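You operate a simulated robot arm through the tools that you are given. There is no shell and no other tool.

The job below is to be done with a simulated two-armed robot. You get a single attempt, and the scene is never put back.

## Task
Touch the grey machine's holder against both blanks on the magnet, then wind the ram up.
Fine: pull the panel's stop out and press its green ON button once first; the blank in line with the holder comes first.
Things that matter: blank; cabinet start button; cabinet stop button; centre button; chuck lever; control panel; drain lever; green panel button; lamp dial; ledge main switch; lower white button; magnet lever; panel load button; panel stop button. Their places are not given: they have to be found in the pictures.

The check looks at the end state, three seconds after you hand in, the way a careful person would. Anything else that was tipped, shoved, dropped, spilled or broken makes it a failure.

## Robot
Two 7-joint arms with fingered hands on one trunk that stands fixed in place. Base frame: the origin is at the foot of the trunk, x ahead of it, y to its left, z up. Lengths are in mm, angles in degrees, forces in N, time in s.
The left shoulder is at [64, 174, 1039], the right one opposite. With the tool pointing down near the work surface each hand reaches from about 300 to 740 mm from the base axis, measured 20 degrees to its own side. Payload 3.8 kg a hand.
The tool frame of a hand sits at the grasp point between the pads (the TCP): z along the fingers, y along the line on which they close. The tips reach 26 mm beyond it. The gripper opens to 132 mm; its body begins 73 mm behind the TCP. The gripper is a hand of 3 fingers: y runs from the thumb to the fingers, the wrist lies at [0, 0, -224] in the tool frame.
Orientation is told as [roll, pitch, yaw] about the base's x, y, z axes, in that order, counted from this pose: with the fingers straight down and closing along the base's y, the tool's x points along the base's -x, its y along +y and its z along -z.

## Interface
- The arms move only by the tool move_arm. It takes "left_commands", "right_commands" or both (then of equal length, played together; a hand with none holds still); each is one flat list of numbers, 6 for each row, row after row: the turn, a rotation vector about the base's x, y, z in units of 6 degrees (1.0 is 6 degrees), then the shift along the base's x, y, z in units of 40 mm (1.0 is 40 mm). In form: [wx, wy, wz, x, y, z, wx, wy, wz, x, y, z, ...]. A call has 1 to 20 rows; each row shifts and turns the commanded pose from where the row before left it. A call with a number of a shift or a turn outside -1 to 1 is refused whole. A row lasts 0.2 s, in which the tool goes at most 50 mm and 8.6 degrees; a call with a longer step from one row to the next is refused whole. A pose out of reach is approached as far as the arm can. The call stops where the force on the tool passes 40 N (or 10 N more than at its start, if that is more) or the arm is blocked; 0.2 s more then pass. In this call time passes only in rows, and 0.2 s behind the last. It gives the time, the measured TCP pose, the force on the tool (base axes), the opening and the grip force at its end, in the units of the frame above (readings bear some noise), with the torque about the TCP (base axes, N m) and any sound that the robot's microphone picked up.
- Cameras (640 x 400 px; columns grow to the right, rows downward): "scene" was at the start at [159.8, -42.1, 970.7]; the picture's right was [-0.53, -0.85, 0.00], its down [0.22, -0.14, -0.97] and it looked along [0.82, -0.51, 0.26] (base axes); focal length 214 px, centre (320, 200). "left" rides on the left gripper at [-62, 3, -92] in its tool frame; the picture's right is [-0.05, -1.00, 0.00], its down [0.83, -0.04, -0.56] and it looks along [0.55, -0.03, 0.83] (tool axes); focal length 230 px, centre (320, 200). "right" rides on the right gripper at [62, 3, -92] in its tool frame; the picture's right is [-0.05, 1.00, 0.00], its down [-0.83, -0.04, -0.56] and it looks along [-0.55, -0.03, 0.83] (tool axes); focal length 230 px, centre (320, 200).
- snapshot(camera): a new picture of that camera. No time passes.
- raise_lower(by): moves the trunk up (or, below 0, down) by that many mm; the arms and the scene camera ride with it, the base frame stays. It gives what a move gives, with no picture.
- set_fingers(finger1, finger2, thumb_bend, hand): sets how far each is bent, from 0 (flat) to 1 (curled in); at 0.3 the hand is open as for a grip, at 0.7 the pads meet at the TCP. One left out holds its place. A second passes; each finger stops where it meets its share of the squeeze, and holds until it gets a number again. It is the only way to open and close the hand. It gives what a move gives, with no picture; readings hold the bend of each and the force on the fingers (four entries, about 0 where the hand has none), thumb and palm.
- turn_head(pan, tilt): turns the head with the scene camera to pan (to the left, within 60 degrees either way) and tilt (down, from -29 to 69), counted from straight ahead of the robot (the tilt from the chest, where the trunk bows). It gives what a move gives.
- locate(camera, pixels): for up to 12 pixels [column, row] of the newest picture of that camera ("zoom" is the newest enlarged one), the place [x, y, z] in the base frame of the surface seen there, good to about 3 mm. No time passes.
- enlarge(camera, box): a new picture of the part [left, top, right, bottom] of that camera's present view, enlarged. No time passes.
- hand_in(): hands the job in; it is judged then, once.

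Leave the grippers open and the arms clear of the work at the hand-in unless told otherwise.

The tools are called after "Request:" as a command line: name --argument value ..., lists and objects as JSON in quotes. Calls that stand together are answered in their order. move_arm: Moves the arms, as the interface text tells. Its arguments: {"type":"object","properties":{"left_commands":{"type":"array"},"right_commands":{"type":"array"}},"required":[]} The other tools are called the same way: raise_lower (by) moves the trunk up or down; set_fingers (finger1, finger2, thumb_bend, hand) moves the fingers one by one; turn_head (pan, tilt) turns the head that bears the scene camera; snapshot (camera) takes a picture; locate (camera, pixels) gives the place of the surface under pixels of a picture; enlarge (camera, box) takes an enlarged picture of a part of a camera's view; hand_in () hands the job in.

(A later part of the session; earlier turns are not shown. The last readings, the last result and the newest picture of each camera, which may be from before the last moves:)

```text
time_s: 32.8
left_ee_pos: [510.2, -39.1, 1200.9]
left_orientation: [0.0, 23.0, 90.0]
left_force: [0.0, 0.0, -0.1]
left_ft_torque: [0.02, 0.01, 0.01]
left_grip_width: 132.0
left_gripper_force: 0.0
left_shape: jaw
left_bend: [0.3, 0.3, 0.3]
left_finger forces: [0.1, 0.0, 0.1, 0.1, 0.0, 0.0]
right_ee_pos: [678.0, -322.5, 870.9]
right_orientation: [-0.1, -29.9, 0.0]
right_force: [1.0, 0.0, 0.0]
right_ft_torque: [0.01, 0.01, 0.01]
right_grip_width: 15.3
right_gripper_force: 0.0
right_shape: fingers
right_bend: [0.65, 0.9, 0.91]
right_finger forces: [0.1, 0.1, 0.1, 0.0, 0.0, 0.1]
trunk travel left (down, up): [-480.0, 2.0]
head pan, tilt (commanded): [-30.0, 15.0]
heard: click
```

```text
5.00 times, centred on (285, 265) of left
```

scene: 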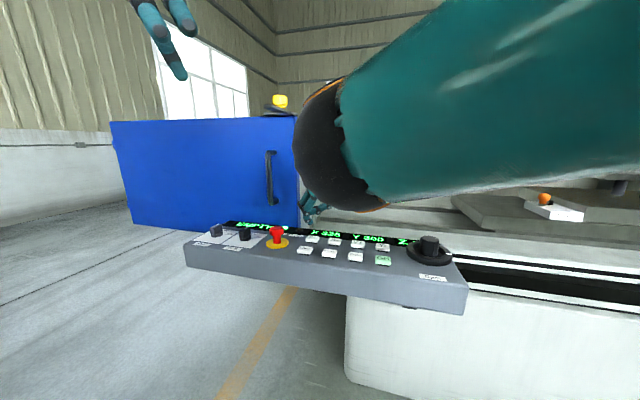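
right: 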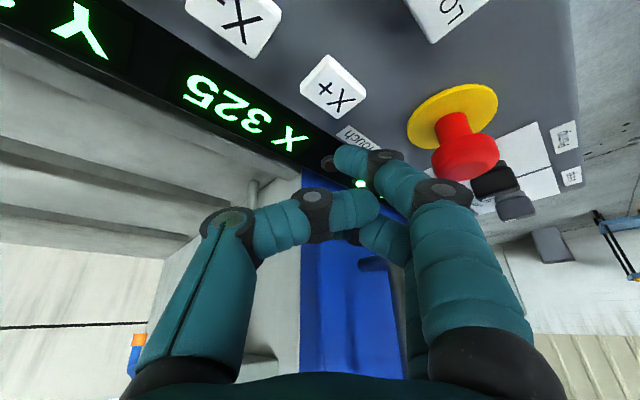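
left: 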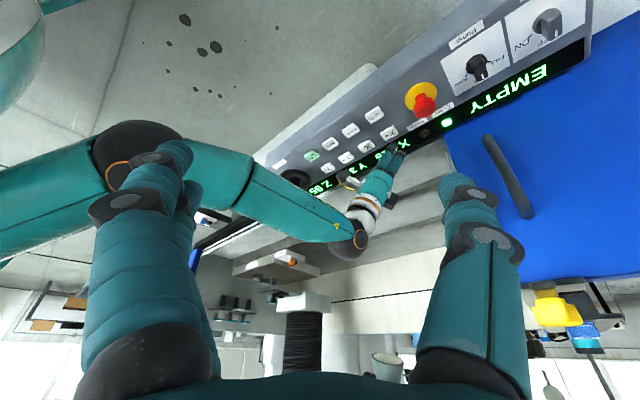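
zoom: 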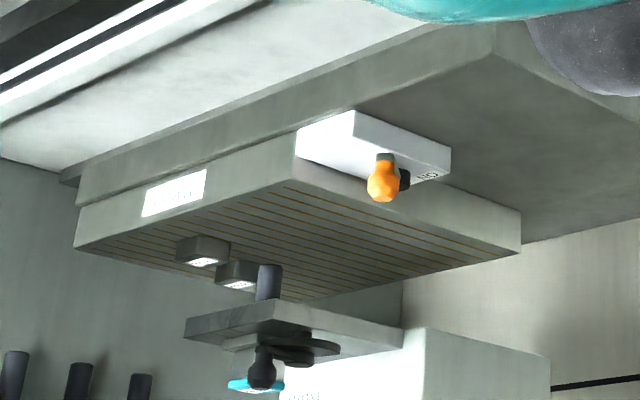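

X+ moved the table (magnet and blanks) leftward toward the holder. I'll read the new X value and measure the blanks and holder positions.

Request:
snapshot --camera "right"

Request:
enlarge --camera "scene" --box '[220, 215, 450, 285]'

Request:
enlarge --camera "left" --box '[255, 262, 287, 290]'

```text
taken
```

right: 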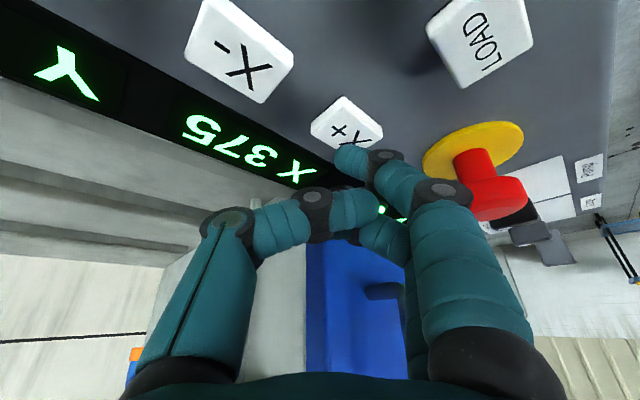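

```text
2.78 times, centred on (335, 250) of scene
```

zoom: 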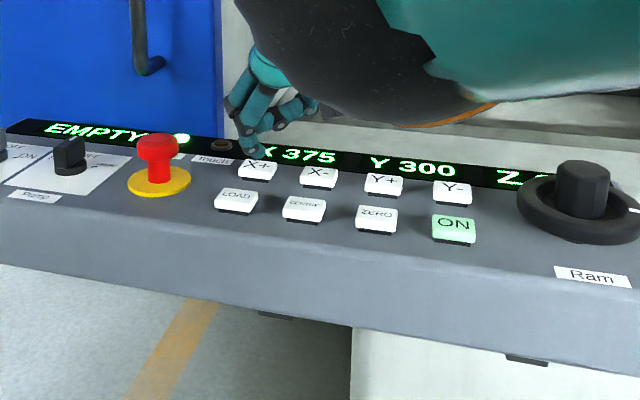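

```text
14.29 times, centred on (271, 276) of left
```

zoom: 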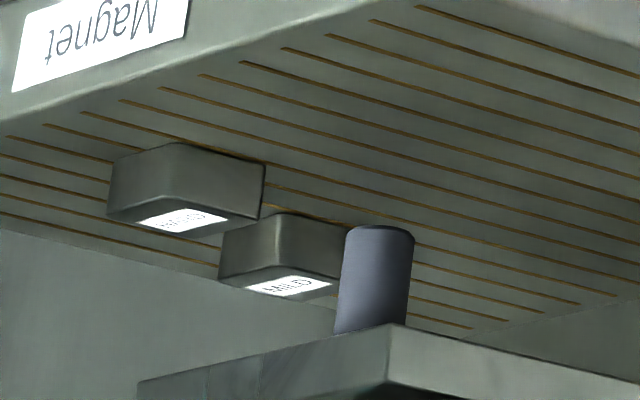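

One tap of X+ stepped X from 325 to 375 (50 mm if units are mm). Now I measure the remaining gap between holder and the rear blank carefully.

Request:
locate --camera "zoom" --pixels '[[300, 245], [320, 250], [335, 250], [265, 240], [240, 240], [360, 270], [375, 270], [395, 270], [350, 300], [375, 310], [200, 190], [240, 190]]'

Request:
enlarge --camera "scene" --box '[540, 160, 640, 222]'

```text
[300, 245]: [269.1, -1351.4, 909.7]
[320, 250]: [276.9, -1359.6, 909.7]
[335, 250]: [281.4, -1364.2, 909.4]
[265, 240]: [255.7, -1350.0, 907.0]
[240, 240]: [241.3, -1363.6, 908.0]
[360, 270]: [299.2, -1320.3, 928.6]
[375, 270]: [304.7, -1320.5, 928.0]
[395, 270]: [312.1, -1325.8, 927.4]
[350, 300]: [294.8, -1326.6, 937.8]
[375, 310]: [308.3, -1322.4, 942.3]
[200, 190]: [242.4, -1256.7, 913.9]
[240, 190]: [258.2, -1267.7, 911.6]
```

```text
6.40 times, centred on (590, 191) of scene
```

zoom: 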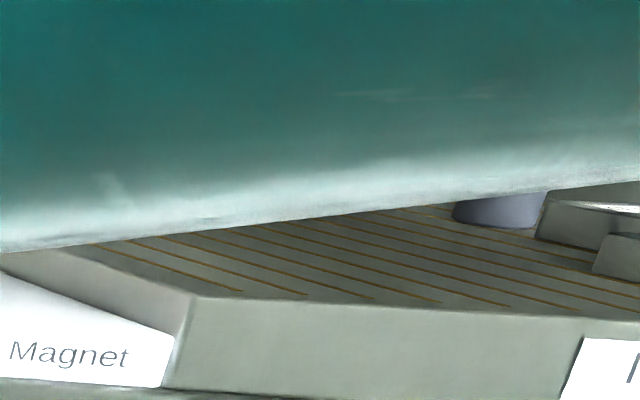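

Measured along the machine axes (u right, v away): rear blank's left face u=765.5, holder centre u=730, radius about 14.5, so gap now about 21 mm; the blanks moved about 41 mm. I'll let a moment pass and check whether the table is still moving.

Request:
move_arm --right_commands '[0, 0, 0, 0, 0, 0.1, 0, 0, 0, 0, 0, 0]'

Request:
enlarge --camera "left" --box '[255, 262, 287, 290]'

Request:
locate --camera "zoom" --pixels '[[300, 245], [320, 250], [335, 250], [265, 240], [240, 240], [360, 270], [375, 270], [395, 270], [350, 300], [375, 310], [200, 190], [240, 190]]'

Request:
enlarge --camera "scene" --box '[220, 215, 450, 285]'

```text
time_s: 33.4
left_ee_pos: [509.7, -39.2, 1200.5]
left_orientation: [0.0, 23.1, 89.9]
left_force: [-0.5, -0.8, -0.4]
left_ft_torque: [0.02, 0.01, 0.0]
left_grip_width: 131.8
left_gripper_force: 0.1
left_shape: jaw
left_bend: [0.3, 0.3, 0.3]
left_finger forces: [0.0, 0.0, 0.0, 0.0, 0.0, 0.0]
right_ee_pos: [679.0, -321.9, 875.3]
right_orientation: [0.0, -30.0, 0.0]
right_force: [0.0, -0.1, 0.0]
right_ft_torque: [0.0, -0.04, -0.01]
right_grip_width: 15.2
right_gripper_force: 0.0
right_shape: fingers
right_bend: [0.65, 0.9, 0.91]
right_finger forces: [0.0, 0.0, 0.1, 0.0, 0.0, 0.0]
trunk travel left (down, up): [-480.0, 2.0]
head pan, tilt (commanded): [-30.0, 15.0]
```

```text
14.29 times, centred on (271, 276) of left
```

zoom: 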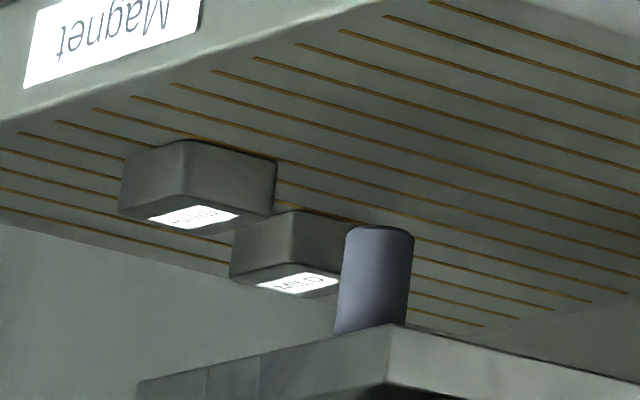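

```text
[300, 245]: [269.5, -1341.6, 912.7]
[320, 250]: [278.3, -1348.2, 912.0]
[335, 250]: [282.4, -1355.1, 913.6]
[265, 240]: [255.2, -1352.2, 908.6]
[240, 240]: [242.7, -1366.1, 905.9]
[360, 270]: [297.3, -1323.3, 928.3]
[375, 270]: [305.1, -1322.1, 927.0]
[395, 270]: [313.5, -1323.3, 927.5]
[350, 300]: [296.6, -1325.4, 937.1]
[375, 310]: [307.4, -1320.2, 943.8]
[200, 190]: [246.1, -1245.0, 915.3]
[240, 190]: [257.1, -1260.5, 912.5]
```

```text
2.78 times, centred on (335, 250) of scene
```

zoom: 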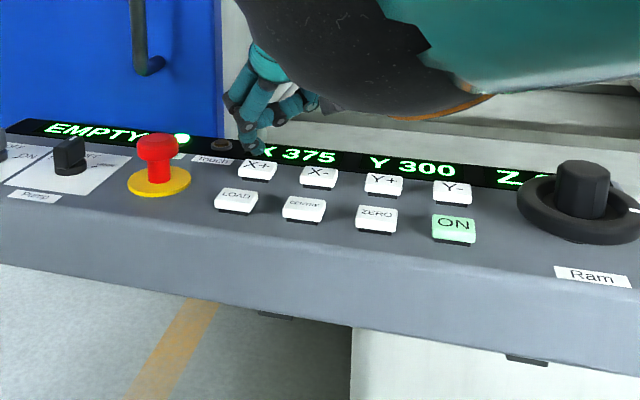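

The table has now moved the full 50 mm (rear blank face u about 758, gap about 13 mm): one press is a 50 mm step. Another X+ step would drive the holder 38 mm past the blank's face sideways, with the holder tip (z 907) below the blank tops (922). It's safer to lift the ram first, step so that the rear blank is under the holder, and touch gently from above with the handwheel. So I go to the Ram wheel now: lift the right hand, open fingers, and bring it vertical.

Request:
move_arm --right_commands '[0, 0, 0, 0, 0, 0.8, 0, 0, 0, -0.6, -0.3, 0.8, 0, 0, 0, -0.8, -0.6, 0.4, 0, 0.8333, 0, -0.8, -0.6, 0.3, 0, 0.8333, 0, -0.9, -0.6, 0.1, 0, 0.8333, 0, -0.9, -0.6, 0, 0, 0.8333, 0, -0.9, -0.6, 0, 0, 0.8333, 0, -0.9, -0.6, 0, 0, 0.8333, 0, 0, 0, 0]'

Request:
set_fingers --hand "right" --finger1 0.45 --finger2 0.45 --thumb_bend 0.45

Request:
snapshot --camera "right"

Request:
snapshot --camera "left"

```text
time_s: 35.4
left_ee_pos: [510.0, -39.0, 1200.1]
left_orientation: [0.0, 23.0, 90.1]
left_force: [-0.1, 0.9, -0.1]
left_ft_torque: [-0.02, 0.03, 0.01]
left_grip_width: 131.9
left_gripper_force: 0.1
left_shape: jaw
left_bend: [0.3, 0.3, 0.3]
left_finger forces: [0.0, 0.0, 0.0, 0.0, 0.1, 0.1]
right_ee_pos: [448.4, -478.6, 969.4]
right_orientation: [0.0, 0.1, 0.1]
right_force: [-0.3, -0.2, -0.2]
right_ft_torque: [0.0, -0.01, 0.0]
right_grip_width: 15.4
right_gripper_force: 0.1
right_shape: fingers
right_bend: [0.65, 0.9, 0.91]
right_finger forces: [0.1, 0.0, 0.0, 0.0, 0.1, 0.1]
trunk travel left (down, up): [-480.0, 2.0]
head pan, tilt (commanded): [-30.0, 15.0]
```

```text
time_s: 36.4
left_ee_pos: [509.5, -39.0, 1199.6]
left_orientation: [0.0, 22.9, 90.0]
left_force: [-0.7, -0.7, 0.6]
left_ft_torque: [0.02, -0.01, -0.02]
left_grip_width: 131.7
left_gripper_force: 0.1
left_shape: jaw
left_bend: [0.3, 0.3, 0.3]
left_finger forces: [0.0, 0.0, 0.1, 0.1, 0.0, 0.1]
right_ee_pos: [447.9, -478.3, 971.4]
right_orientation: [0.0, -0.1, 0.0]
right_force: [1.6, -0.2, 0.2]
right_ft_torque: [-0.01, 0.01, -0.02]
right_grip_width: 84.2
right_gripper_force: 0.1
right_shape: fingers
right_bend: [0.45, 0.45, 0.45]
right_finger forces: [0.0, 0.1, 0.0, 0.0, 0.1, 0.0]
trunk travel left (down, up): [-480.0, 2.0]
head pan, tilt (commanded): [-30.0, 15.0]
```

```text
taken
```

right: 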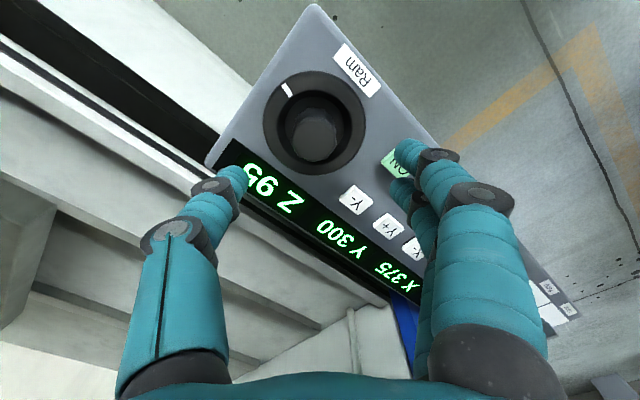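

```text
taken
```

left: 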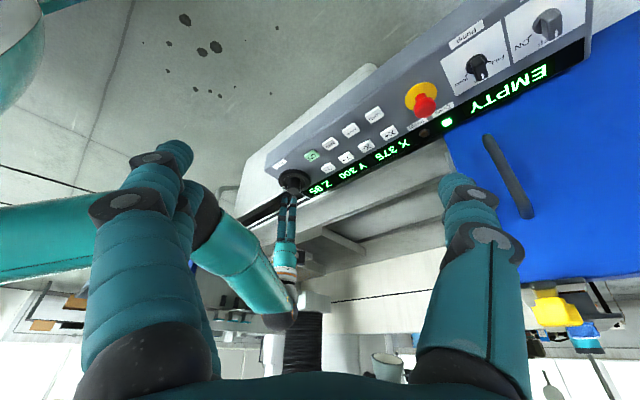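

The right camera sees the wheel at (312,125) and the whole display (X 375, Y 300, Z 95). I'll locate the wheel rim and knob precisely.

Request:
enlarge --camera "right" --box '[250, 60, 380, 185]'

Request:
locate --camera "right" --pixels '[[312, 140], [300, 130], [325, 130], [312, 118], [312, 152], [275, 125], [355, 120], [315, 82], [308, 168], [289, 91], [300, 148], [325, 148]]'

```text
3.20 times, centred on (315, 122) of right
```

zoom: 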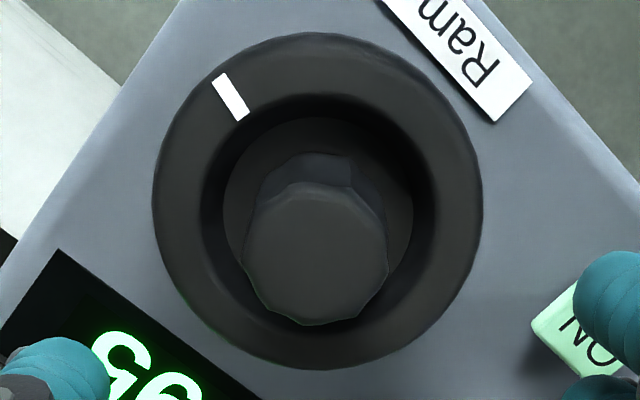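

```text
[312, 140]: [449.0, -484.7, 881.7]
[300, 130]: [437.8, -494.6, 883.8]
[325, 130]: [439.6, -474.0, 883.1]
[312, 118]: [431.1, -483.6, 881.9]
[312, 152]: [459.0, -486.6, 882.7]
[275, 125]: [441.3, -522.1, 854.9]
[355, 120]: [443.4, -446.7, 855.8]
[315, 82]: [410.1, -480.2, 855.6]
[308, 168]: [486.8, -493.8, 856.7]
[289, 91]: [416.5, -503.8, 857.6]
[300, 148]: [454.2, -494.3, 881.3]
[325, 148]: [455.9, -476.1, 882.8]
```

Wheel centre is (448.5,-484), knob about 36 mm across, its top at z 882.5, ring top at 857. I'll lower the open hand so the tips stay just above the ring: TCP to (448.5,-484,888).

Request:
move_arm --right_commands '[0, 0, 0, 0.01, -0.14, -0.7, 0, 0, 0, 0, 0, -0.7, 0, 0, 0, 0, 0, -0.5, 0, 0, 0, 0, 0, -0.2]'

Request:
snapshot --camera "right"

Request:
enlarge --camera "left" --box '[240, 130, 360, 215]'

```text
time_s: 37.4
left_ee_pos: [510.9, -39.9, 1199.3]
left_orientation: [0.0, 23.0, 89.9]
left_force: [0.9, -1.0, -0.1]
left_ft_torque: [0.01, -0.02, -0.03]
left_grip_width: 132.0
left_gripper_force: 0.0
left_shape: jaw
left_bend: [0.3, 0.3, 0.3]
left_finger forces: [0.0, 0.1, 0.0, 0.0, 0.1, 0.0]
right_ee_pos: [447.8, -481.7, 888.1]
right_orientation: [0.0, -0.1, 0.1]
right_force: [0.8, 0.0, -0.4]
right_ft_torque: [-0.01, 0.02, -0.05]
right_grip_width: 84.2
right_gripper_force: 0.0
right_shape: fingers
right_bend: [0.45, 0.45, 0.45]
right_finger forces: [0.0, 0.0, 0.1, 0.0, 0.1, 0.0]
trunk travel left (down, up): [-480.0, 2.0]
head pan, tilt (commanded): [-30.0, 15.0]
```

```text
taken
```

right: 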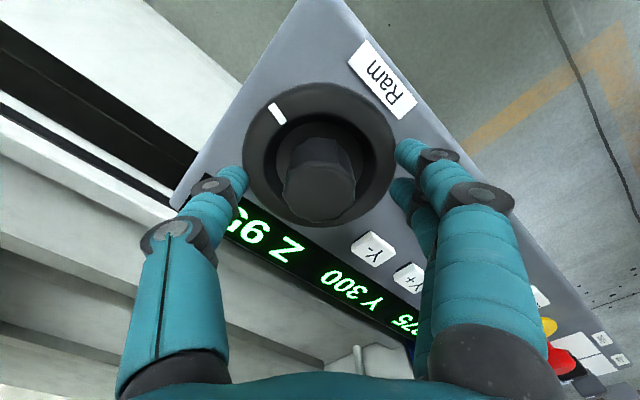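

```text
4.71 times, centred on (300, 172) of left
```

zoom: 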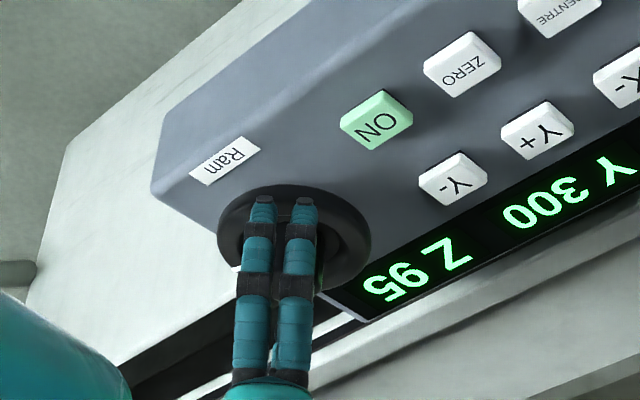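

Aligned over the knob, tips just above the ring. Nudging 2 mm in -y and closing on the knob.

Request:
move_arm --right_commands '[0, 0, 0, 0.01, -0.05, -0.04]'

Request:
set_fingers --hand "right" --finger1 0.75 --finger2 0.75 --thumb_bend 0.75

Request:
snapshot --camera "right"

Request:
enlarge --camera "left" --box '[240, 130, 360, 215]'

```text
time_s: 37.8
left_ee_pos: [510.1, -39.5, 1200.1]
left_orientation: [0.0, 22.9, 90.0]
left_force: [0.2, 0.2, 0.5]
left_ft_torque: [0.04, -0.03, 0.01]
left_grip_width: 132.0
left_gripper_force: 0.1
left_shape: jaw
left_bend: [0.3, 0.3, 0.3]
left_finger forces: [0.0, 0.1, 0.0, 0.1, 0.0, 0.0]
right_ee_pos: [448.0, -486.2, 886.5]
right_orientation: [0.0, 0.0, 0.0]
right_force: [0.8, 0.1, 0.5]
right_ft_torque: [-0.02, 0.02, 0.01]
right_grip_width: 84.2
right_gripper_force: 0.2
right_shape: fingers
right_bend: [0.45, 0.45, 0.45]
right_finger forces: [0.0, 0.0, 0.0, 0.0, 0.2, 0.1]
trunk travel left (down, up): [-480.0, 2.0]
head pan, tilt (commanded): [-30.0, 15.0]
```

```text
time_s: 38.8
left_ee_pos: [511.7, -39.8, 1199.1]
left_orientation: [0.0, 23.0, 89.9]
left_force: [0.1, -0.2, -0.3]
left_ft_torque: [-0.02, -0.01, 0.01]
left_grip_width: 132.2
left_gripper_force: 0.0
left_shape: jaw
left_bend: [0.3, 0.3, 0.3]
left_finger forces: [0.0, 0.0, 0.0, 0.0, 0.0, 0.1]
right_ee_pos: [448.2, -485.1, 885.8]
right_orientation: [0.1, 0.1, -0.1]
right_force: [0.7, 3.6, -3.2]
right_ft_torque: [0.05, -0.06, 0.08]
right_grip_width: 30.4
right_gripper_force: 20.5
right_shape: fingers
right_bend: [0.65, 0.63, 0.65]
right_finger forces: [10.7, 11.8, 0.0, 0.1, 18.8, 0.1]
trunk travel left (down, up): [-480.0, 2.0]
head pan, tilt (commanded): [-30.0, 15.0]
```

```text
taken
```

right: 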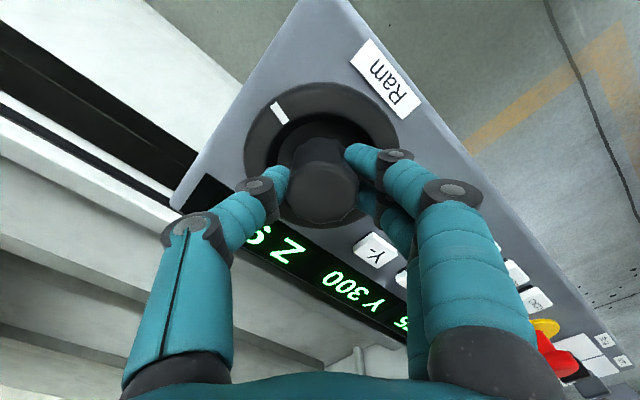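

```text
4.71 times, centred on (300, 172) of left
```

zoom: 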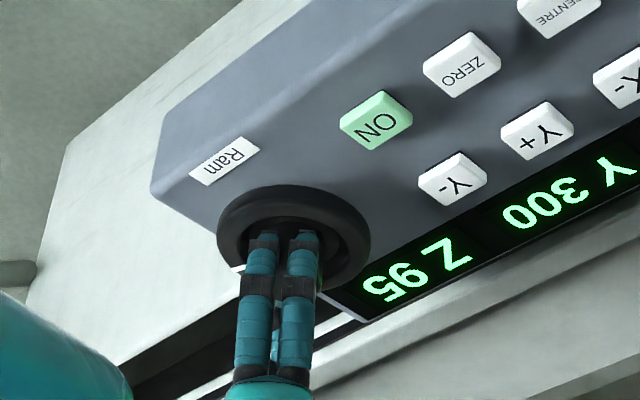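

Firm grip on the knob (20 N). A small test turn: +10 degrees (counter-clockwise from above), then read Z.

Request:
move_arm --right_commands '[0, 0, 0.83, 0, 0, 0, 0, 0, 0.83, 0, 0, 0]'

Request:
snapshot --camera "right"

Request:
enlarge --camera "left" --box '[240, 130, 360, 215]'

```text
time_s: 39.4
left_ee_pos: [510.1, -38.7, 1199.7]
left_orientation: [0.0, 23.0, 90.0]
left_force: [-0.1, 0.1, 0.1]
left_ft_torque: [0.0, 0.01, -0.01]
left_grip_width: 131.9
left_gripper_force: 0.0
left_shape: jaw
left_bend: [0.3, 0.3, 0.3]
left_finger forces: [0.0, 0.1, 0.0, 0.0, 0.1, 0.0]
right_ee_pos: [447.0, -484.6, 887.1]
right_orientation: [0.0, 0.1, 10.0]
right_force: [1.9, 4.0, -3.6]
right_ft_torque: [0.05, -0.01, -0.03]
right_grip_width: 30.9
right_gripper_force: 20.4
right_shape: fingers
right_bend: [0.65, 0.63, 0.65]
right_finger forces: [9.4, 12.3, 0.0, 0.0, 18.8, 0.1]
trunk travel left (down, up): [-480.0, 2.0]
head pan, tilt (commanded): [-30.0, 15.0]
```

```text
taken
```

right: 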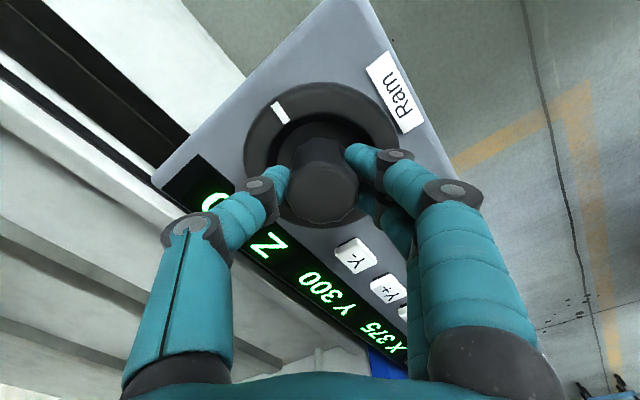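

```text
4.71 times, centred on (300, 172) of left
```

zoom: 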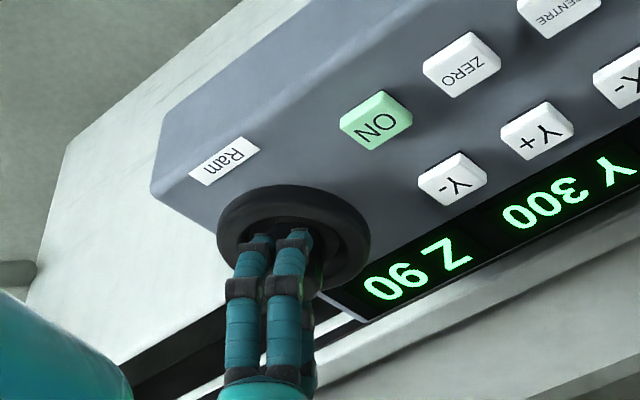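

Z went 95 to 90 with +10 degrees: very coarse (0.5 per degree). I must see at once whether that is up or down; looking at the holder.

Request:
snapshot --camera "left"

Request:
enlarge --camera "left" --box '[245, 250, 305, 295]'

Request:
enlarge --camera "scene" --box '[540, 140, 640, 222]'

```text
taken
```

left: 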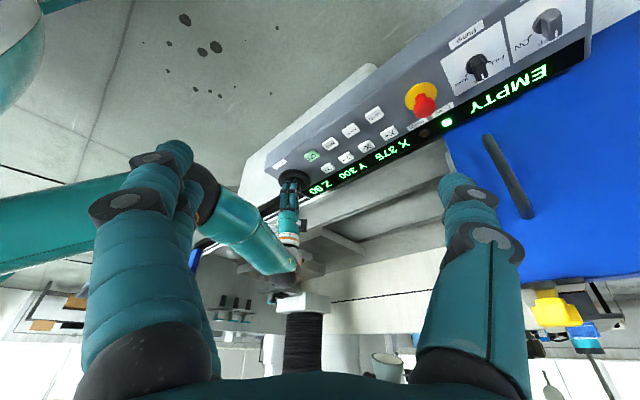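

```text
8.89 times, centred on (275, 272) of left
```

zoom: 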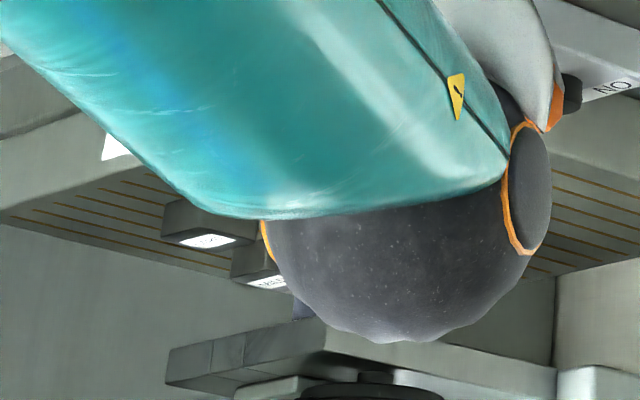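

```text
4.88 times, centred on (590, 181) of scene
```

zoom: 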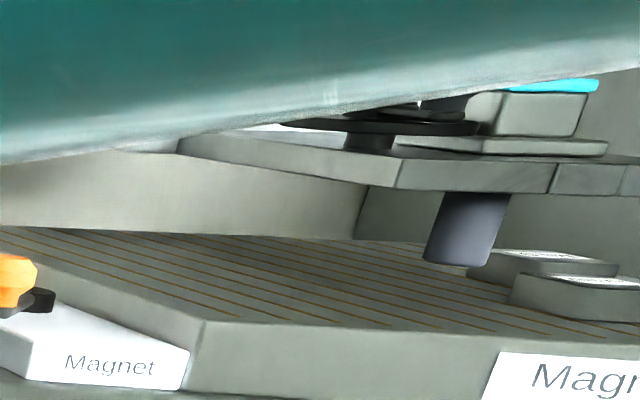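

The scene camera now sees the holder. I'll measure its bottom and the chuck plate height (before: plate about 990, cylinder bottom about 907).

Request:
locate --camera "zoom" --pixels '[[440, 200], [450, 230], [445, 250], [450, 258], [470, 258], [420, 185], [500, 185], [400, 170], [540, 265], [500, 256], [530, 285], [590, 285]]'

```text
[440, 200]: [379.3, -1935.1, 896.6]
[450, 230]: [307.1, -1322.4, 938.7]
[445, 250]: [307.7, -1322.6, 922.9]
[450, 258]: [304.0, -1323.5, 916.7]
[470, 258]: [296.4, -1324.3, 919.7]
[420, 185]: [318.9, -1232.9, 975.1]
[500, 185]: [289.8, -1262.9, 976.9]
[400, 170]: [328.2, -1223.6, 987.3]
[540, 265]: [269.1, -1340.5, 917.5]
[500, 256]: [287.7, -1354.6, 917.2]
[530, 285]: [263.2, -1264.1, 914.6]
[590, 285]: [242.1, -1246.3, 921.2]
```

Request:
enlarge --camera "scene" --box '[618, 172, 640, 204]'

Request:
turn_head --pan -45 --tilt 15

Request:
enlarge --camera "scene" --box '[480, 165, 512, 185]'

Request:
locate --camera "zoom" --pixels '[[230, 320], [260, 320], [300, 320], [230, 300], [270, 300], [250, 280], [300, 280], [250, 310], [400, 60], [100, 60], [400, 100], [100, 100]]'

```text
12.50 times, centred on (629, 188) of scene
```

zoom: 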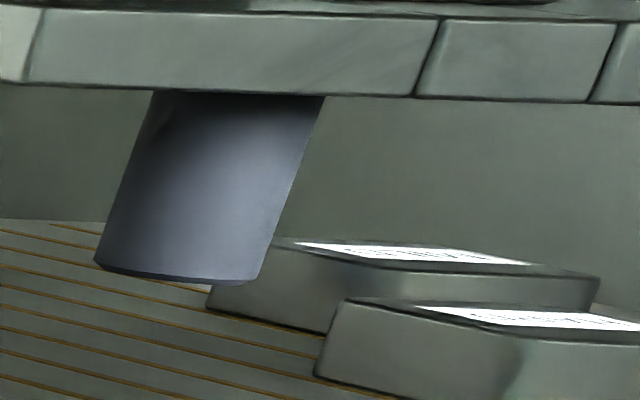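

```text
time_s: 40.1
left_ee_pos: [510.1, -39.1, 1200.6]
left_orientation: [-0.1, 23.0, 89.9]
left_force: [-0.2, -0.4, -0.1]
left_ft_torque: [-0.02, -0.02, 0.01]
left_grip_width: 131.9
left_gripper_force: 0.1
left_shape: jaw
left_bend: [0.3, 0.3, 0.3]
left_finger forces: [0.0, 0.1, 0.1, 0.0, 0.1, 0.0]
right_ee_pos: [448.8, -484.4, 886.1]
right_orientation: [0.0, 0.0, 10.0]
right_force: [2.6, 2.3, -3.3]
right_ft_torque: [0.03, -0.05, -0.03]
right_grip_width: 30.6
right_gripper_force: 20.6
right_shape: fingers
right_bend: [0.65, 0.63, 0.65]
right_finger forces: [9.6, 12.1, 0.0, 0.0, 19.0, 0.0]
trunk travel left (down, up): [-480.0, 2.0]
head pan, tilt (commanded): [-45.0, 15.0]
```

```text
16.00 times, centred on (496, 175) of scene
```

zoom: 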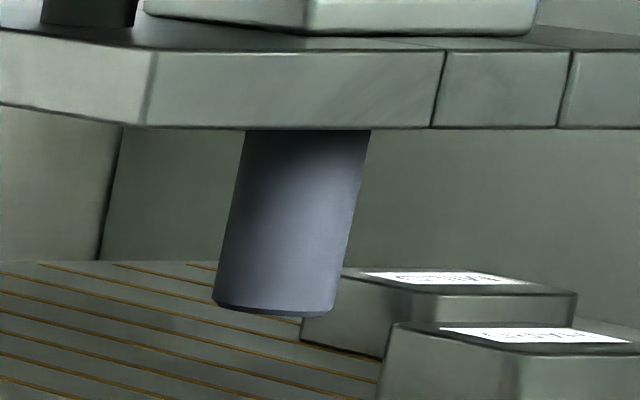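

```text
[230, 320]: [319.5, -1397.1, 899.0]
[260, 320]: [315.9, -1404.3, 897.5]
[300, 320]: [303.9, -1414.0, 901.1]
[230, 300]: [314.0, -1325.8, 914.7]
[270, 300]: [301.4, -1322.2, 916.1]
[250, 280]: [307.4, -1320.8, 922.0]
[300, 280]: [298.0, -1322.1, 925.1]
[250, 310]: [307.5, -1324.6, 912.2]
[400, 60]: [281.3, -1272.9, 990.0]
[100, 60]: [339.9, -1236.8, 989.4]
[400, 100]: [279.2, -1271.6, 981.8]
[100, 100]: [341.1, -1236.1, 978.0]
```

Same view as before, and the holder and plate are now higher in the picture: counter-clockwise is up and Z counts downward (Z falls as the ram rises). I'll wind up another 40 degrees (about 20 mm) so the holder clears the blank tops by about 10 mm.

Request:
move_arm --right_commands '[0, 0, 0.95, 0, 0, 0, 0, 0, 0.95, 0, 0, 0, 0, 0, 0.95, 0, 0, 0, 0, 0, 0.95, 0, 0, 0, 0, 0, 0.95, 0, 0, 0, 0, 0, 0.95, 0, 0, 0, 0, 0, 0.95, 0, 0, 0]'

Request:
enlarge --camera "left" --box '[240, 100, 460, 215]'

Request:
snapshot --camera "scene"

Request:
enlarge --camera "scene" --box '[480, 165, 512, 185]'

```text
time_s: 41.7
left_ee_pos: [510.9, -37.9, 1198.4]
left_orientation: [0.0, 23.0, 90.0]
left_force: [-0.7, 0.1, 0.4]
left_ft_torque: [-0.01, 0.0, 0.02]
left_grip_width: 131.7
left_gripper_force: 0.0
left_shape: jaw
left_bend: [0.3, 0.3, 0.3]
left_finger forces: [0.0, 0.0, 0.1, 0.0, 0.1, 0.1]
right_ee_pos: [448.3, -484.3, 885.7]
right_orientation: [0.0, 0.0, 50.0]
right_force: [5.1, 2.7, -3.3]
right_ft_torque: [-0.03, -0.19, -0.05]
right_grip_width: 30.7
right_gripper_force: 20.0
right_shape: fingers
right_bend: [0.66, 0.64, 0.65]
right_finger forces: [7.7, 11.1, 0.1, 0.1, 20.4, 0.0]
trunk travel left (down, up): [-480.0, 2.0]
head pan, tilt (commanded): [-45.0, 15.0]
```

```text
2.91 times, centred on (350, 158) of left
```

zoom: 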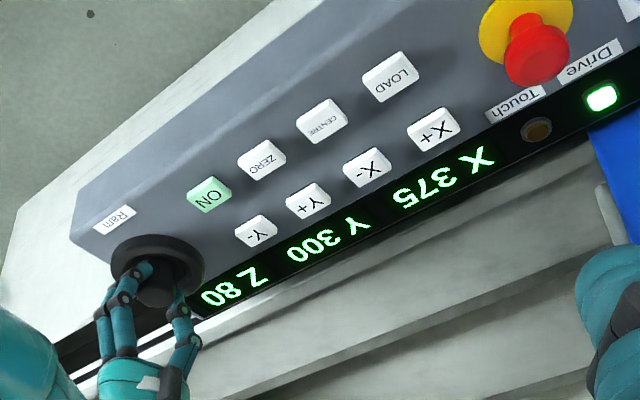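

```text
taken
```

scene: 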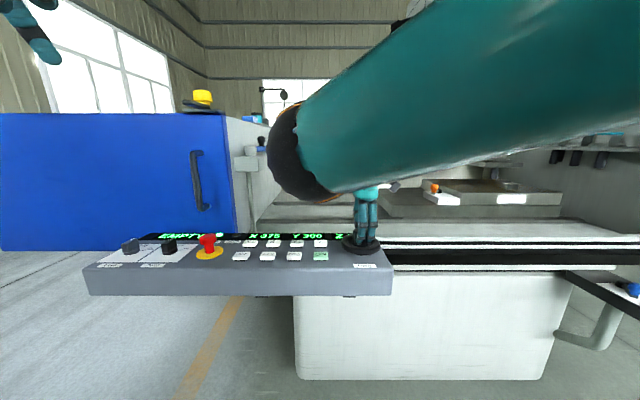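

```text
16.00 times, centred on (496, 175) of scene
```

zoom: 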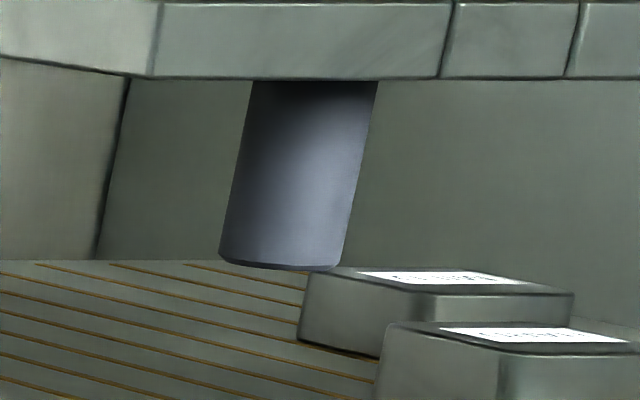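

Z is now 80 (about 0.3 per degree, display in fives), holder bottom about 922 — level with the blank tops. I need more lift; turning another 30 degrees.

Request:
move_arm --right_commands '[0, 0, 1, 0, 0, 0, 0, 0, 1, 0, 0, 0, 0, 0, 1, 0, 0, 0, 0, 0, 1, 0, 0, 0, 0, 0, 1, 0, 0, 0]'

Request:
enlarge --camera "left" --box '[240, 100, 460, 215]'

Request:
enlarge --camera "scene" --box '[480, 165, 512, 185]'

Request:
snapshot --camera "right"

```text
time_s: 42.9
left_ee_pos: [511.1, -38.6, 1201.0]
left_orientation: [0.0, 23.0, 90.0]
left_force: [0.6, -0.2, 0.5]
left_ft_torque: [0.0, 0.02, 0.01]
left_grip_width: 131.7
left_gripper_force: 0.1
left_shape: jaw
left_bend: [0.3, 0.3, 0.3]
left_finger forces: [0.0, 0.0, 0.1, 0.0, 0.0, 0.1]
right_ee_pos: [449.0, -484.4, 886.8]
right_orientation: [0.0, 0.0, 80.0]
right_force: [5.5, 2.8, -3.3]
right_ft_torque: [0.04, -0.24, -0.06]
right_grip_width: 30.6
right_gripper_force: 19.8
right_shape: fingers
right_bend: [0.67, 0.65, 0.65]
right_finger forces: [7.6, 10.1, 0.0, 0.1, 21.8, 0.1]
trunk travel left (down, up): [-480.0, 2.0]
head pan, tilt (commanded): [-45.0, 15.0]
```

```text
2.91 times, centred on (350, 158) of left
```

zoom: 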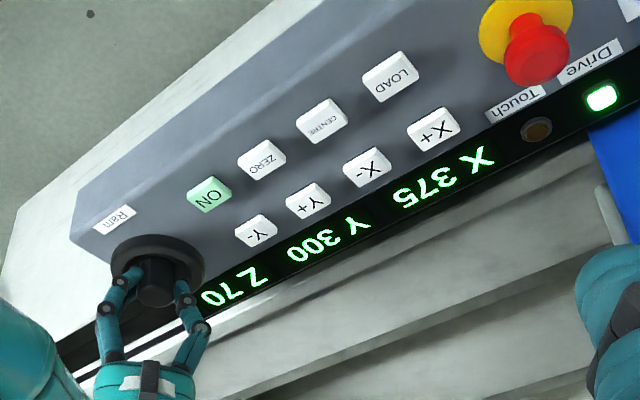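

```text
16.00 times, centred on (496, 175) of scene
```

zoom: 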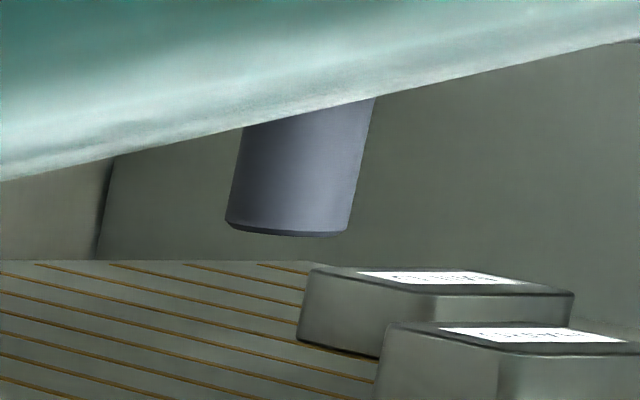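

```text
taken
```

right: 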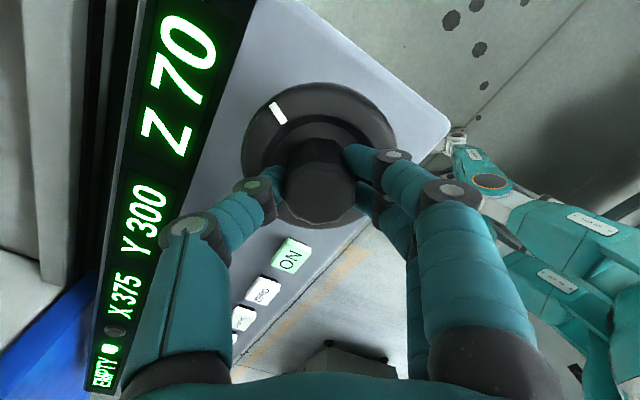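

Z 70 now; the holder's bottom has risen steadily (about 0.33 mm per degree, so it's continuous and fine), about 12 mm above the blank tops. Releasing the knob, lifting clear and going back to the pressing posture over X+.

Request:
set_fingers --hand "right" --finger1 0.45 --finger2 0.45 --thumb_bend 0.45

Request:
move_arm --right_commands '[0, 0, 0, 0, 0, 0.7, 0, 0, -0.5, 0, 0, 0.8, 0, 0, -1, 0, 0, 0.6, 0, 0, -1, 0.5, 0.3, 0, 0, 0, -1, 0.8, 0.5, 0, 0, 0, -1, 0.8, 0.6, 0, 0, 0, -1, 0.8, 0.6, 0, 0, 0, -1, 0.8, 0.6, 0, 0, 0, -1, 0.8, 0.6, 0, 0, 0, -1, 0.8, 0.6, 0, 0, 0, -1, 0.5, 0.3, 0, 0, 0, -1, 0, 0, 0, 0, 0, -1, 0, 0, 0, 0, 0, -1, 0, 0, 0, 0, 0, -0.83, 0, 0, 0]'

Request:
enlarge --camera "left" --box '[240, 100, 460, 215]'

```text
time_s: 43.9
left_ee_pos: [509.9, -39.0, 1199.9]
left_orientation: [0.0, 23.0, 90.1]
left_force: [-0.4, 0.6, -0.5]
left_ft_torque: [-0.01, 0.03, -0.01]
left_grip_width: 131.8
left_gripper_force: 0.0
left_shape: jaw
left_bend: [0.3, 0.3, 0.3]
left_finger forces: [0.1, 0.0, 0.0, 0.0, 0.1, 0.0]
right_ee_pos: [448.5, -485.5, 885.9]
right_orientation: [0.0, 0.0, 79.9]
right_force: [0.9, 0.4, -0.4]
right_ft_torque: [-0.01, 0.01, -0.02]
right_grip_width: 83.8
right_gripper_force: 0.1
right_shape: fingers
right_bend: [0.45, 0.45, 0.45]
right_finger forces: [0.0, 0.0, 0.1, 0.1, 0.0, 0.0]
trunk travel left (down, up): [-480.0, 2.0]
head pan, tilt (commanded): [-45.0, 15.0]
```

```text
time_s: 47.1
left_ee_pos: [508.9, -39.2, 1200.0]
left_orientation: [-0.1, 23.0, 90.0]
left_force: [-0.7, -0.2, 0.0]
left_ft_torque: [-0.01, 0.0, 0.04]
left_grip_width: 131.7
left_gripper_force: 0.0
left_shape: jaw
left_bend: [0.3, 0.3, 0.3]
left_finger forces: [0.0, 0.1, 0.1, 0.0, 0.1, 0.1]
right_ee_pos: [639.6, -314.8, 970.4]
right_orientation: [0.0, 0.0, -0.2]
right_force: [-0.3, -0.5, 0.9]
right_ft_torque: [0.04, 0.03, 0.0]
right_grip_width: 84.2
right_gripper_force: 0.0
right_shape: fingers
right_bend: [0.45, 0.45, 0.45]
right_finger forces: [0.0, 0.0, 0.0, 0.0, 0.1, 0.0]
right hand out of reach, approached as far as the arm can: row 10, 11
trunk travel left (down, up): [-480.0, 2.0]
head pan, tilt (commanded): [-45.0, 15.0]
```

```text
2.91 times, centred on (350, 158) of left
```

zoom: 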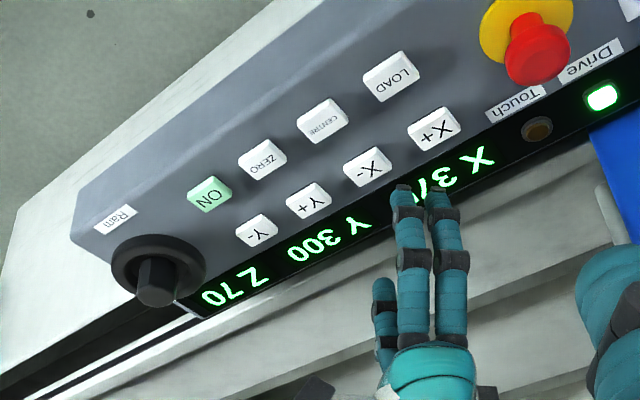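

Z stays at 70. Now the pressing finger shape and pitch -30 while moving over X+ (TCP about (679,-320,905)).

Request:
set_fingers --hand "right" --finger1 0.65 --finger2 1.0 --thumb_bend 1.0

Request:
move_arm --right_commands '[0, -0.8333, 0, 0.1, 0, -0.2, 0, -0.8333, 0, 0.15, -0.02, -0.25, 0, -0.8333, 0, 0.18, -0.03, -0.27, 0, -0.8333, 0, 0.18, -0.03, -0.27, 0, -0.8333, 0, 0.18, -0.03, -0.27, 0, -0.8333, 0, 0.18, -0.03, -0.27]'

Request:
enlarge --camera "right" --box '[260, 50, 420, 200]'

Request:
enlarge --camera "left" --box '[245, 250, 305, 295]'

```text
time_s: 48.1
left_ee_pos: [510.4, -40.3, 1199.0]
left_orientation: [0.1, 23.1, 89.9]
left_force: [0.6, 0.2, 0.4]
left_ft_torque: [-0.01, 0.0, 0.0]
left_grip_width: 131.8
left_gripper_force: 0.1
left_shape: jaw
left_bend: [0.3, 0.3, 0.3]
left_finger forces: [0.1, 0.0, 0.0, 0.0, 0.0, 0.1]
right_ee_pos: [638.8, -314.7, 971.2]
right_orientation: [0.1, 0.0, 0.0]
right_force: [0.3, -0.7, 0.0]
right_ft_torque: [-0.01, 0.01, 0.01]
right_grip_width: 15.4
right_gripper_force: 0.0
right_shape: fingers
right_bend: [0.65, 0.9, 0.91]
right_finger forces: [0.1, 0.0, 0.0, 0.0, 0.1, 0.1]
trunk travel left (down, up): [-480.0, 2.0]
head pan, tilt (commanded): [-45.0, 15.0]
```

```text
time_s: 49.5
left_ee_pos: [510.8, -39.3, 1199.7]
left_orientation: [0.0, 23.0, 90.0]
left_force: [0.6, 0.1, 0.2]
left_ft_torque: [-0.03, 0.01, -0.02]
left_grip_width: 132.0
left_gripper_force: 0.0
left_shape: jaw
left_bend: [0.3, 0.3, 0.3]
left_finger forces: [0.1, 0.0, 0.0, 0.0, 0.1, 0.1]
right_ee_pos: [677.4, -320.2, 909.2]
right_orientation: [0.0, -30.1, -0.1]
right_force: [0.0, 0.5, -0.9]
right_ft_torque: [0.0, -0.01, -0.02]
right_grip_width: 15.4
right_gripper_force: 0.1
right_shape: fingers
right_bend: [0.65, 0.9, 0.91]
right_finger forces: [0.0, 0.0, 0.1, 0.0, 0.0, 0.0]
trunk travel left (down, up): [-480.0, 2.0]
head pan, tilt (commanded): [-45.0, 15.0]
```

```text
2.67 times, centred on (340, 125) of right
```

zoom: 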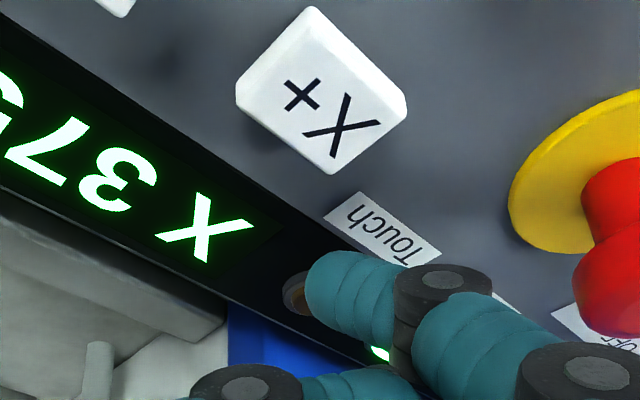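

```text
8.89 times, centred on (275, 272) of left
```

zoom: 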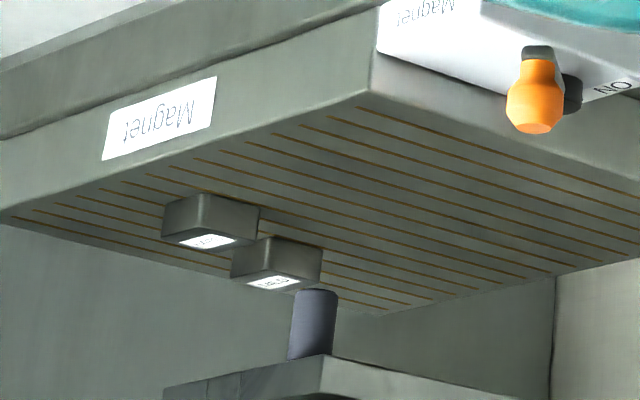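

The holder end is now well above. I'll verify heights numerically before stepping X+.

Request:
locate --camera "zoom" --pixels '[[318, 297], [310, 300], [328, 300], [318, 330], [272, 283], [208, 241], [290, 265], [310, 268], [250, 262], [215, 220], [240, 222], [180, 215]]'

```text
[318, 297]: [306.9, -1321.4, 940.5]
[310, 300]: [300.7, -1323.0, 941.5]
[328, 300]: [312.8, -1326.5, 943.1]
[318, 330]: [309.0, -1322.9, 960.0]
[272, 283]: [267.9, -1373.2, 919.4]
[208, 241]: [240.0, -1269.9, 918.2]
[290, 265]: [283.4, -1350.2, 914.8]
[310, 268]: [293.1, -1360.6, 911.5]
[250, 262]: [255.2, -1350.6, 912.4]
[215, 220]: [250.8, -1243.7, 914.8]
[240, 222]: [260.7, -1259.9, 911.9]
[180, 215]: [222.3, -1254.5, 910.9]
```

Holder bottom about 937, blank tops about 920: clear. Going down over X+ and giving one tap as before.

Request:
move_arm --right_commands '[0, 0, 0, 0.03, -0.04, -0.45, 0, 0, 0, 0, 0, -0.45]'

Request:
enlarge --camera "right" --box '[260, 50, 420, 200]'

```text
time_s: 50.1
left_ee_pos: [510.7, -38.8, 1199.5]
left_orientation: [0.0, 23.0, 89.9]
left_force: [-0.1, 0.8, -0.8]
left_ft_torque: [-0.02, 0.0, -0.02]
left_grip_width: 131.9
left_gripper_force: 0.0
left_shape: jaw
left_bend: [0.3, 0.3, 0.3]
left_finger forces: [0.0, 0.1, 0.0, 0.0, 0.1, 0.0]
right_ee_pos: [679.1, -322.6, 873.1]
right_orientation: [0.1, -30.0, -0.1]
right_force: [-0.3, -0.6, 0.3]
right_ft_torque: [-0.02, 0.01, 0.0]
right_grip_width: 15.3
right_gripper_force: 0.0
right_shape: fingers
right_bend: [0.65, 0.9, 0.91]
right_finger forces: [0.1, 0.0, 0.0, 0.0, 0.0, 0.0]
trunk travel left (down, up): [-480.0, 2.0]
head pan, tilt (commanded): [-45.0, 15.0]
```

```text
2.67 times, centred on (340, 125) of right
```

zoom: 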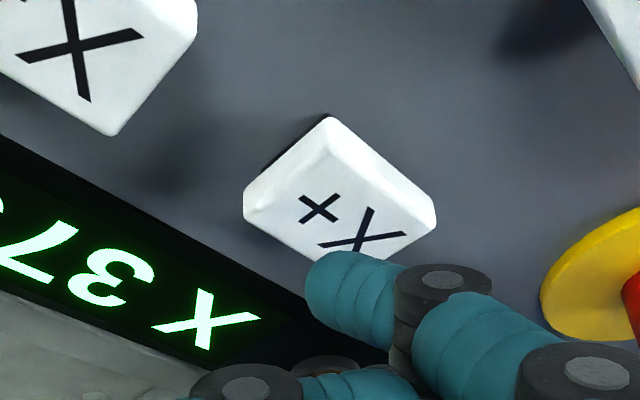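

Tip is centred over X+. One tap: 9 mm down and back up, then a short wait for the table.

Request:
move_arm --right_commands '[0, 0, 0, 0, 0, -0.12, 0, 0, 0, 0, 0, -0.11, 0, 0, 0, 0, 0, 0.12, 0, 0, 0, 0, 0, 0.2, 0, 0, 0, 0, 0, 0, 0, 0, 0, 0, 0, 0, 0, 0, 0, 0, 0, 0, 0, 0, 0, 0, 0, 0]'

Request:
snapshot --camera "right"

Request:
enlarge --camera "left" --box '[245, 250, 305, 295]'

```text
time_s: 51.9
left_ee_pos: [509.8, -39.3, 1199.3]
left_orientation: [0.0, 23.0, 90.0]
left_force: [0.7, 0.7, 0.4]
left_ft_torque: [-0.01, -0.01, -0.01]
left_grip_width: 131.8
left_gripper_force: 0.0
left_shape: jaw
left_bend: [0.3, 0.3, 0.3]
left_finger forces: [0.0, 0.1, 0.0, 0.0, 0.0, 0.0]
right_ee_pos: [679.1, -321.8, 877.1]
right_orientation: [0.0, -30.1, -0.1]
right_force: [-0.3, 0.1, -0.5]
right_ft_torque: [0.0, 0.02, 0.0]
right_grip_width: 15.3
right_gripper_force: 0.1
right_shape: fingers
right_bend: [0.65, 0.9, 0.91]
right_finger forces: [0.1, 0.0, 0.1, 0.1, 0.0, 0.0]
trunk travel left (down, up): [-480.0, 2.0]
head pan, tilt (commanded): [-45.0, 15.0]
heard: click
```

```text
taken
```

right: 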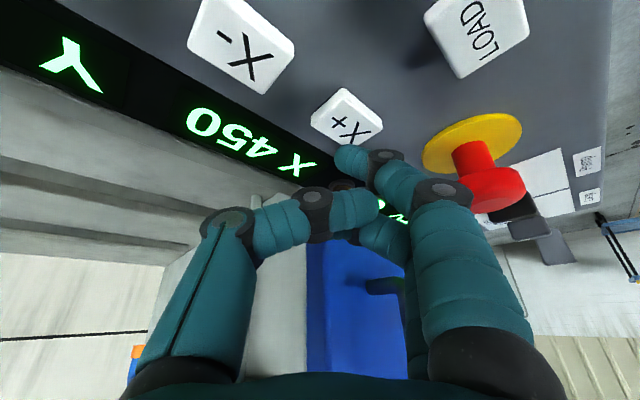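

```text
8.89 times, centred on (275, 272) of left
```

zoom: 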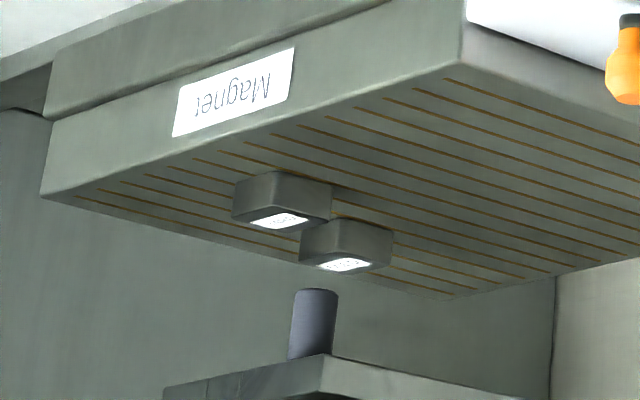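

This tap moved it 75 (X 450), so the travel depends on how long the button is pressed. I'll measure where the blanks are now relative to the holder.

Request:
locate --camera "zoom" --pixels '[[350, 235], [370, 240], [385, 245], [325, 235], [310, 232], [345, 265], [300, 200], [320, 205], [260, 195], [318, 297], [302, 225], [390, 230]]'

Request:
enlarge --camera "left" --box '[268, 264, 292, 284]'

Request:
enlarge --camera "scene" --box '[460, 150, 524, 190]'

```text
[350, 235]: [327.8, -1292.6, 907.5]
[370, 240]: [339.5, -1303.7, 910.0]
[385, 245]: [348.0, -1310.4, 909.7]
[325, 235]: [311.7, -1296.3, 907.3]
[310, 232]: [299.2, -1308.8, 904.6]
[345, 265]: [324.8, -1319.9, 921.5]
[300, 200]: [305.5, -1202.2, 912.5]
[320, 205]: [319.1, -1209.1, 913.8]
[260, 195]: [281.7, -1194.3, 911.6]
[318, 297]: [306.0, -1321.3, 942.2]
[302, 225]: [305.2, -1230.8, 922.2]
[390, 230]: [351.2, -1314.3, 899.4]
```

```text
16.00 times, centred on (280, 274) of left
```

zoom: 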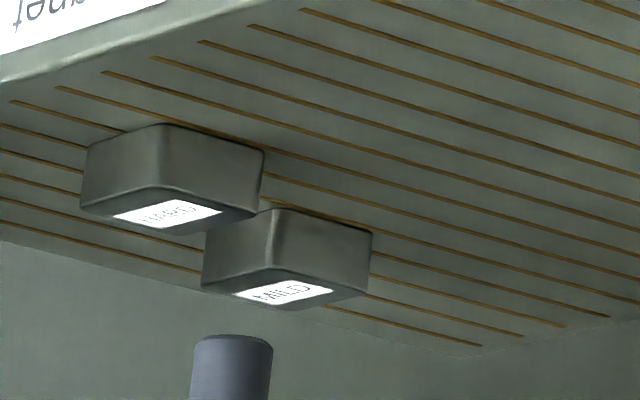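

```text
10.00 times, centred on (492, 170) of scene
```

zoom: 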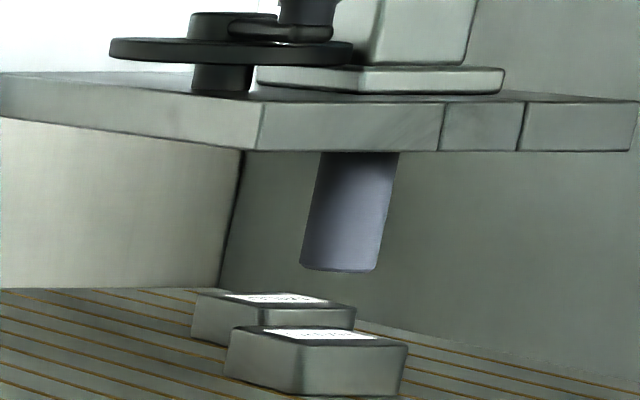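

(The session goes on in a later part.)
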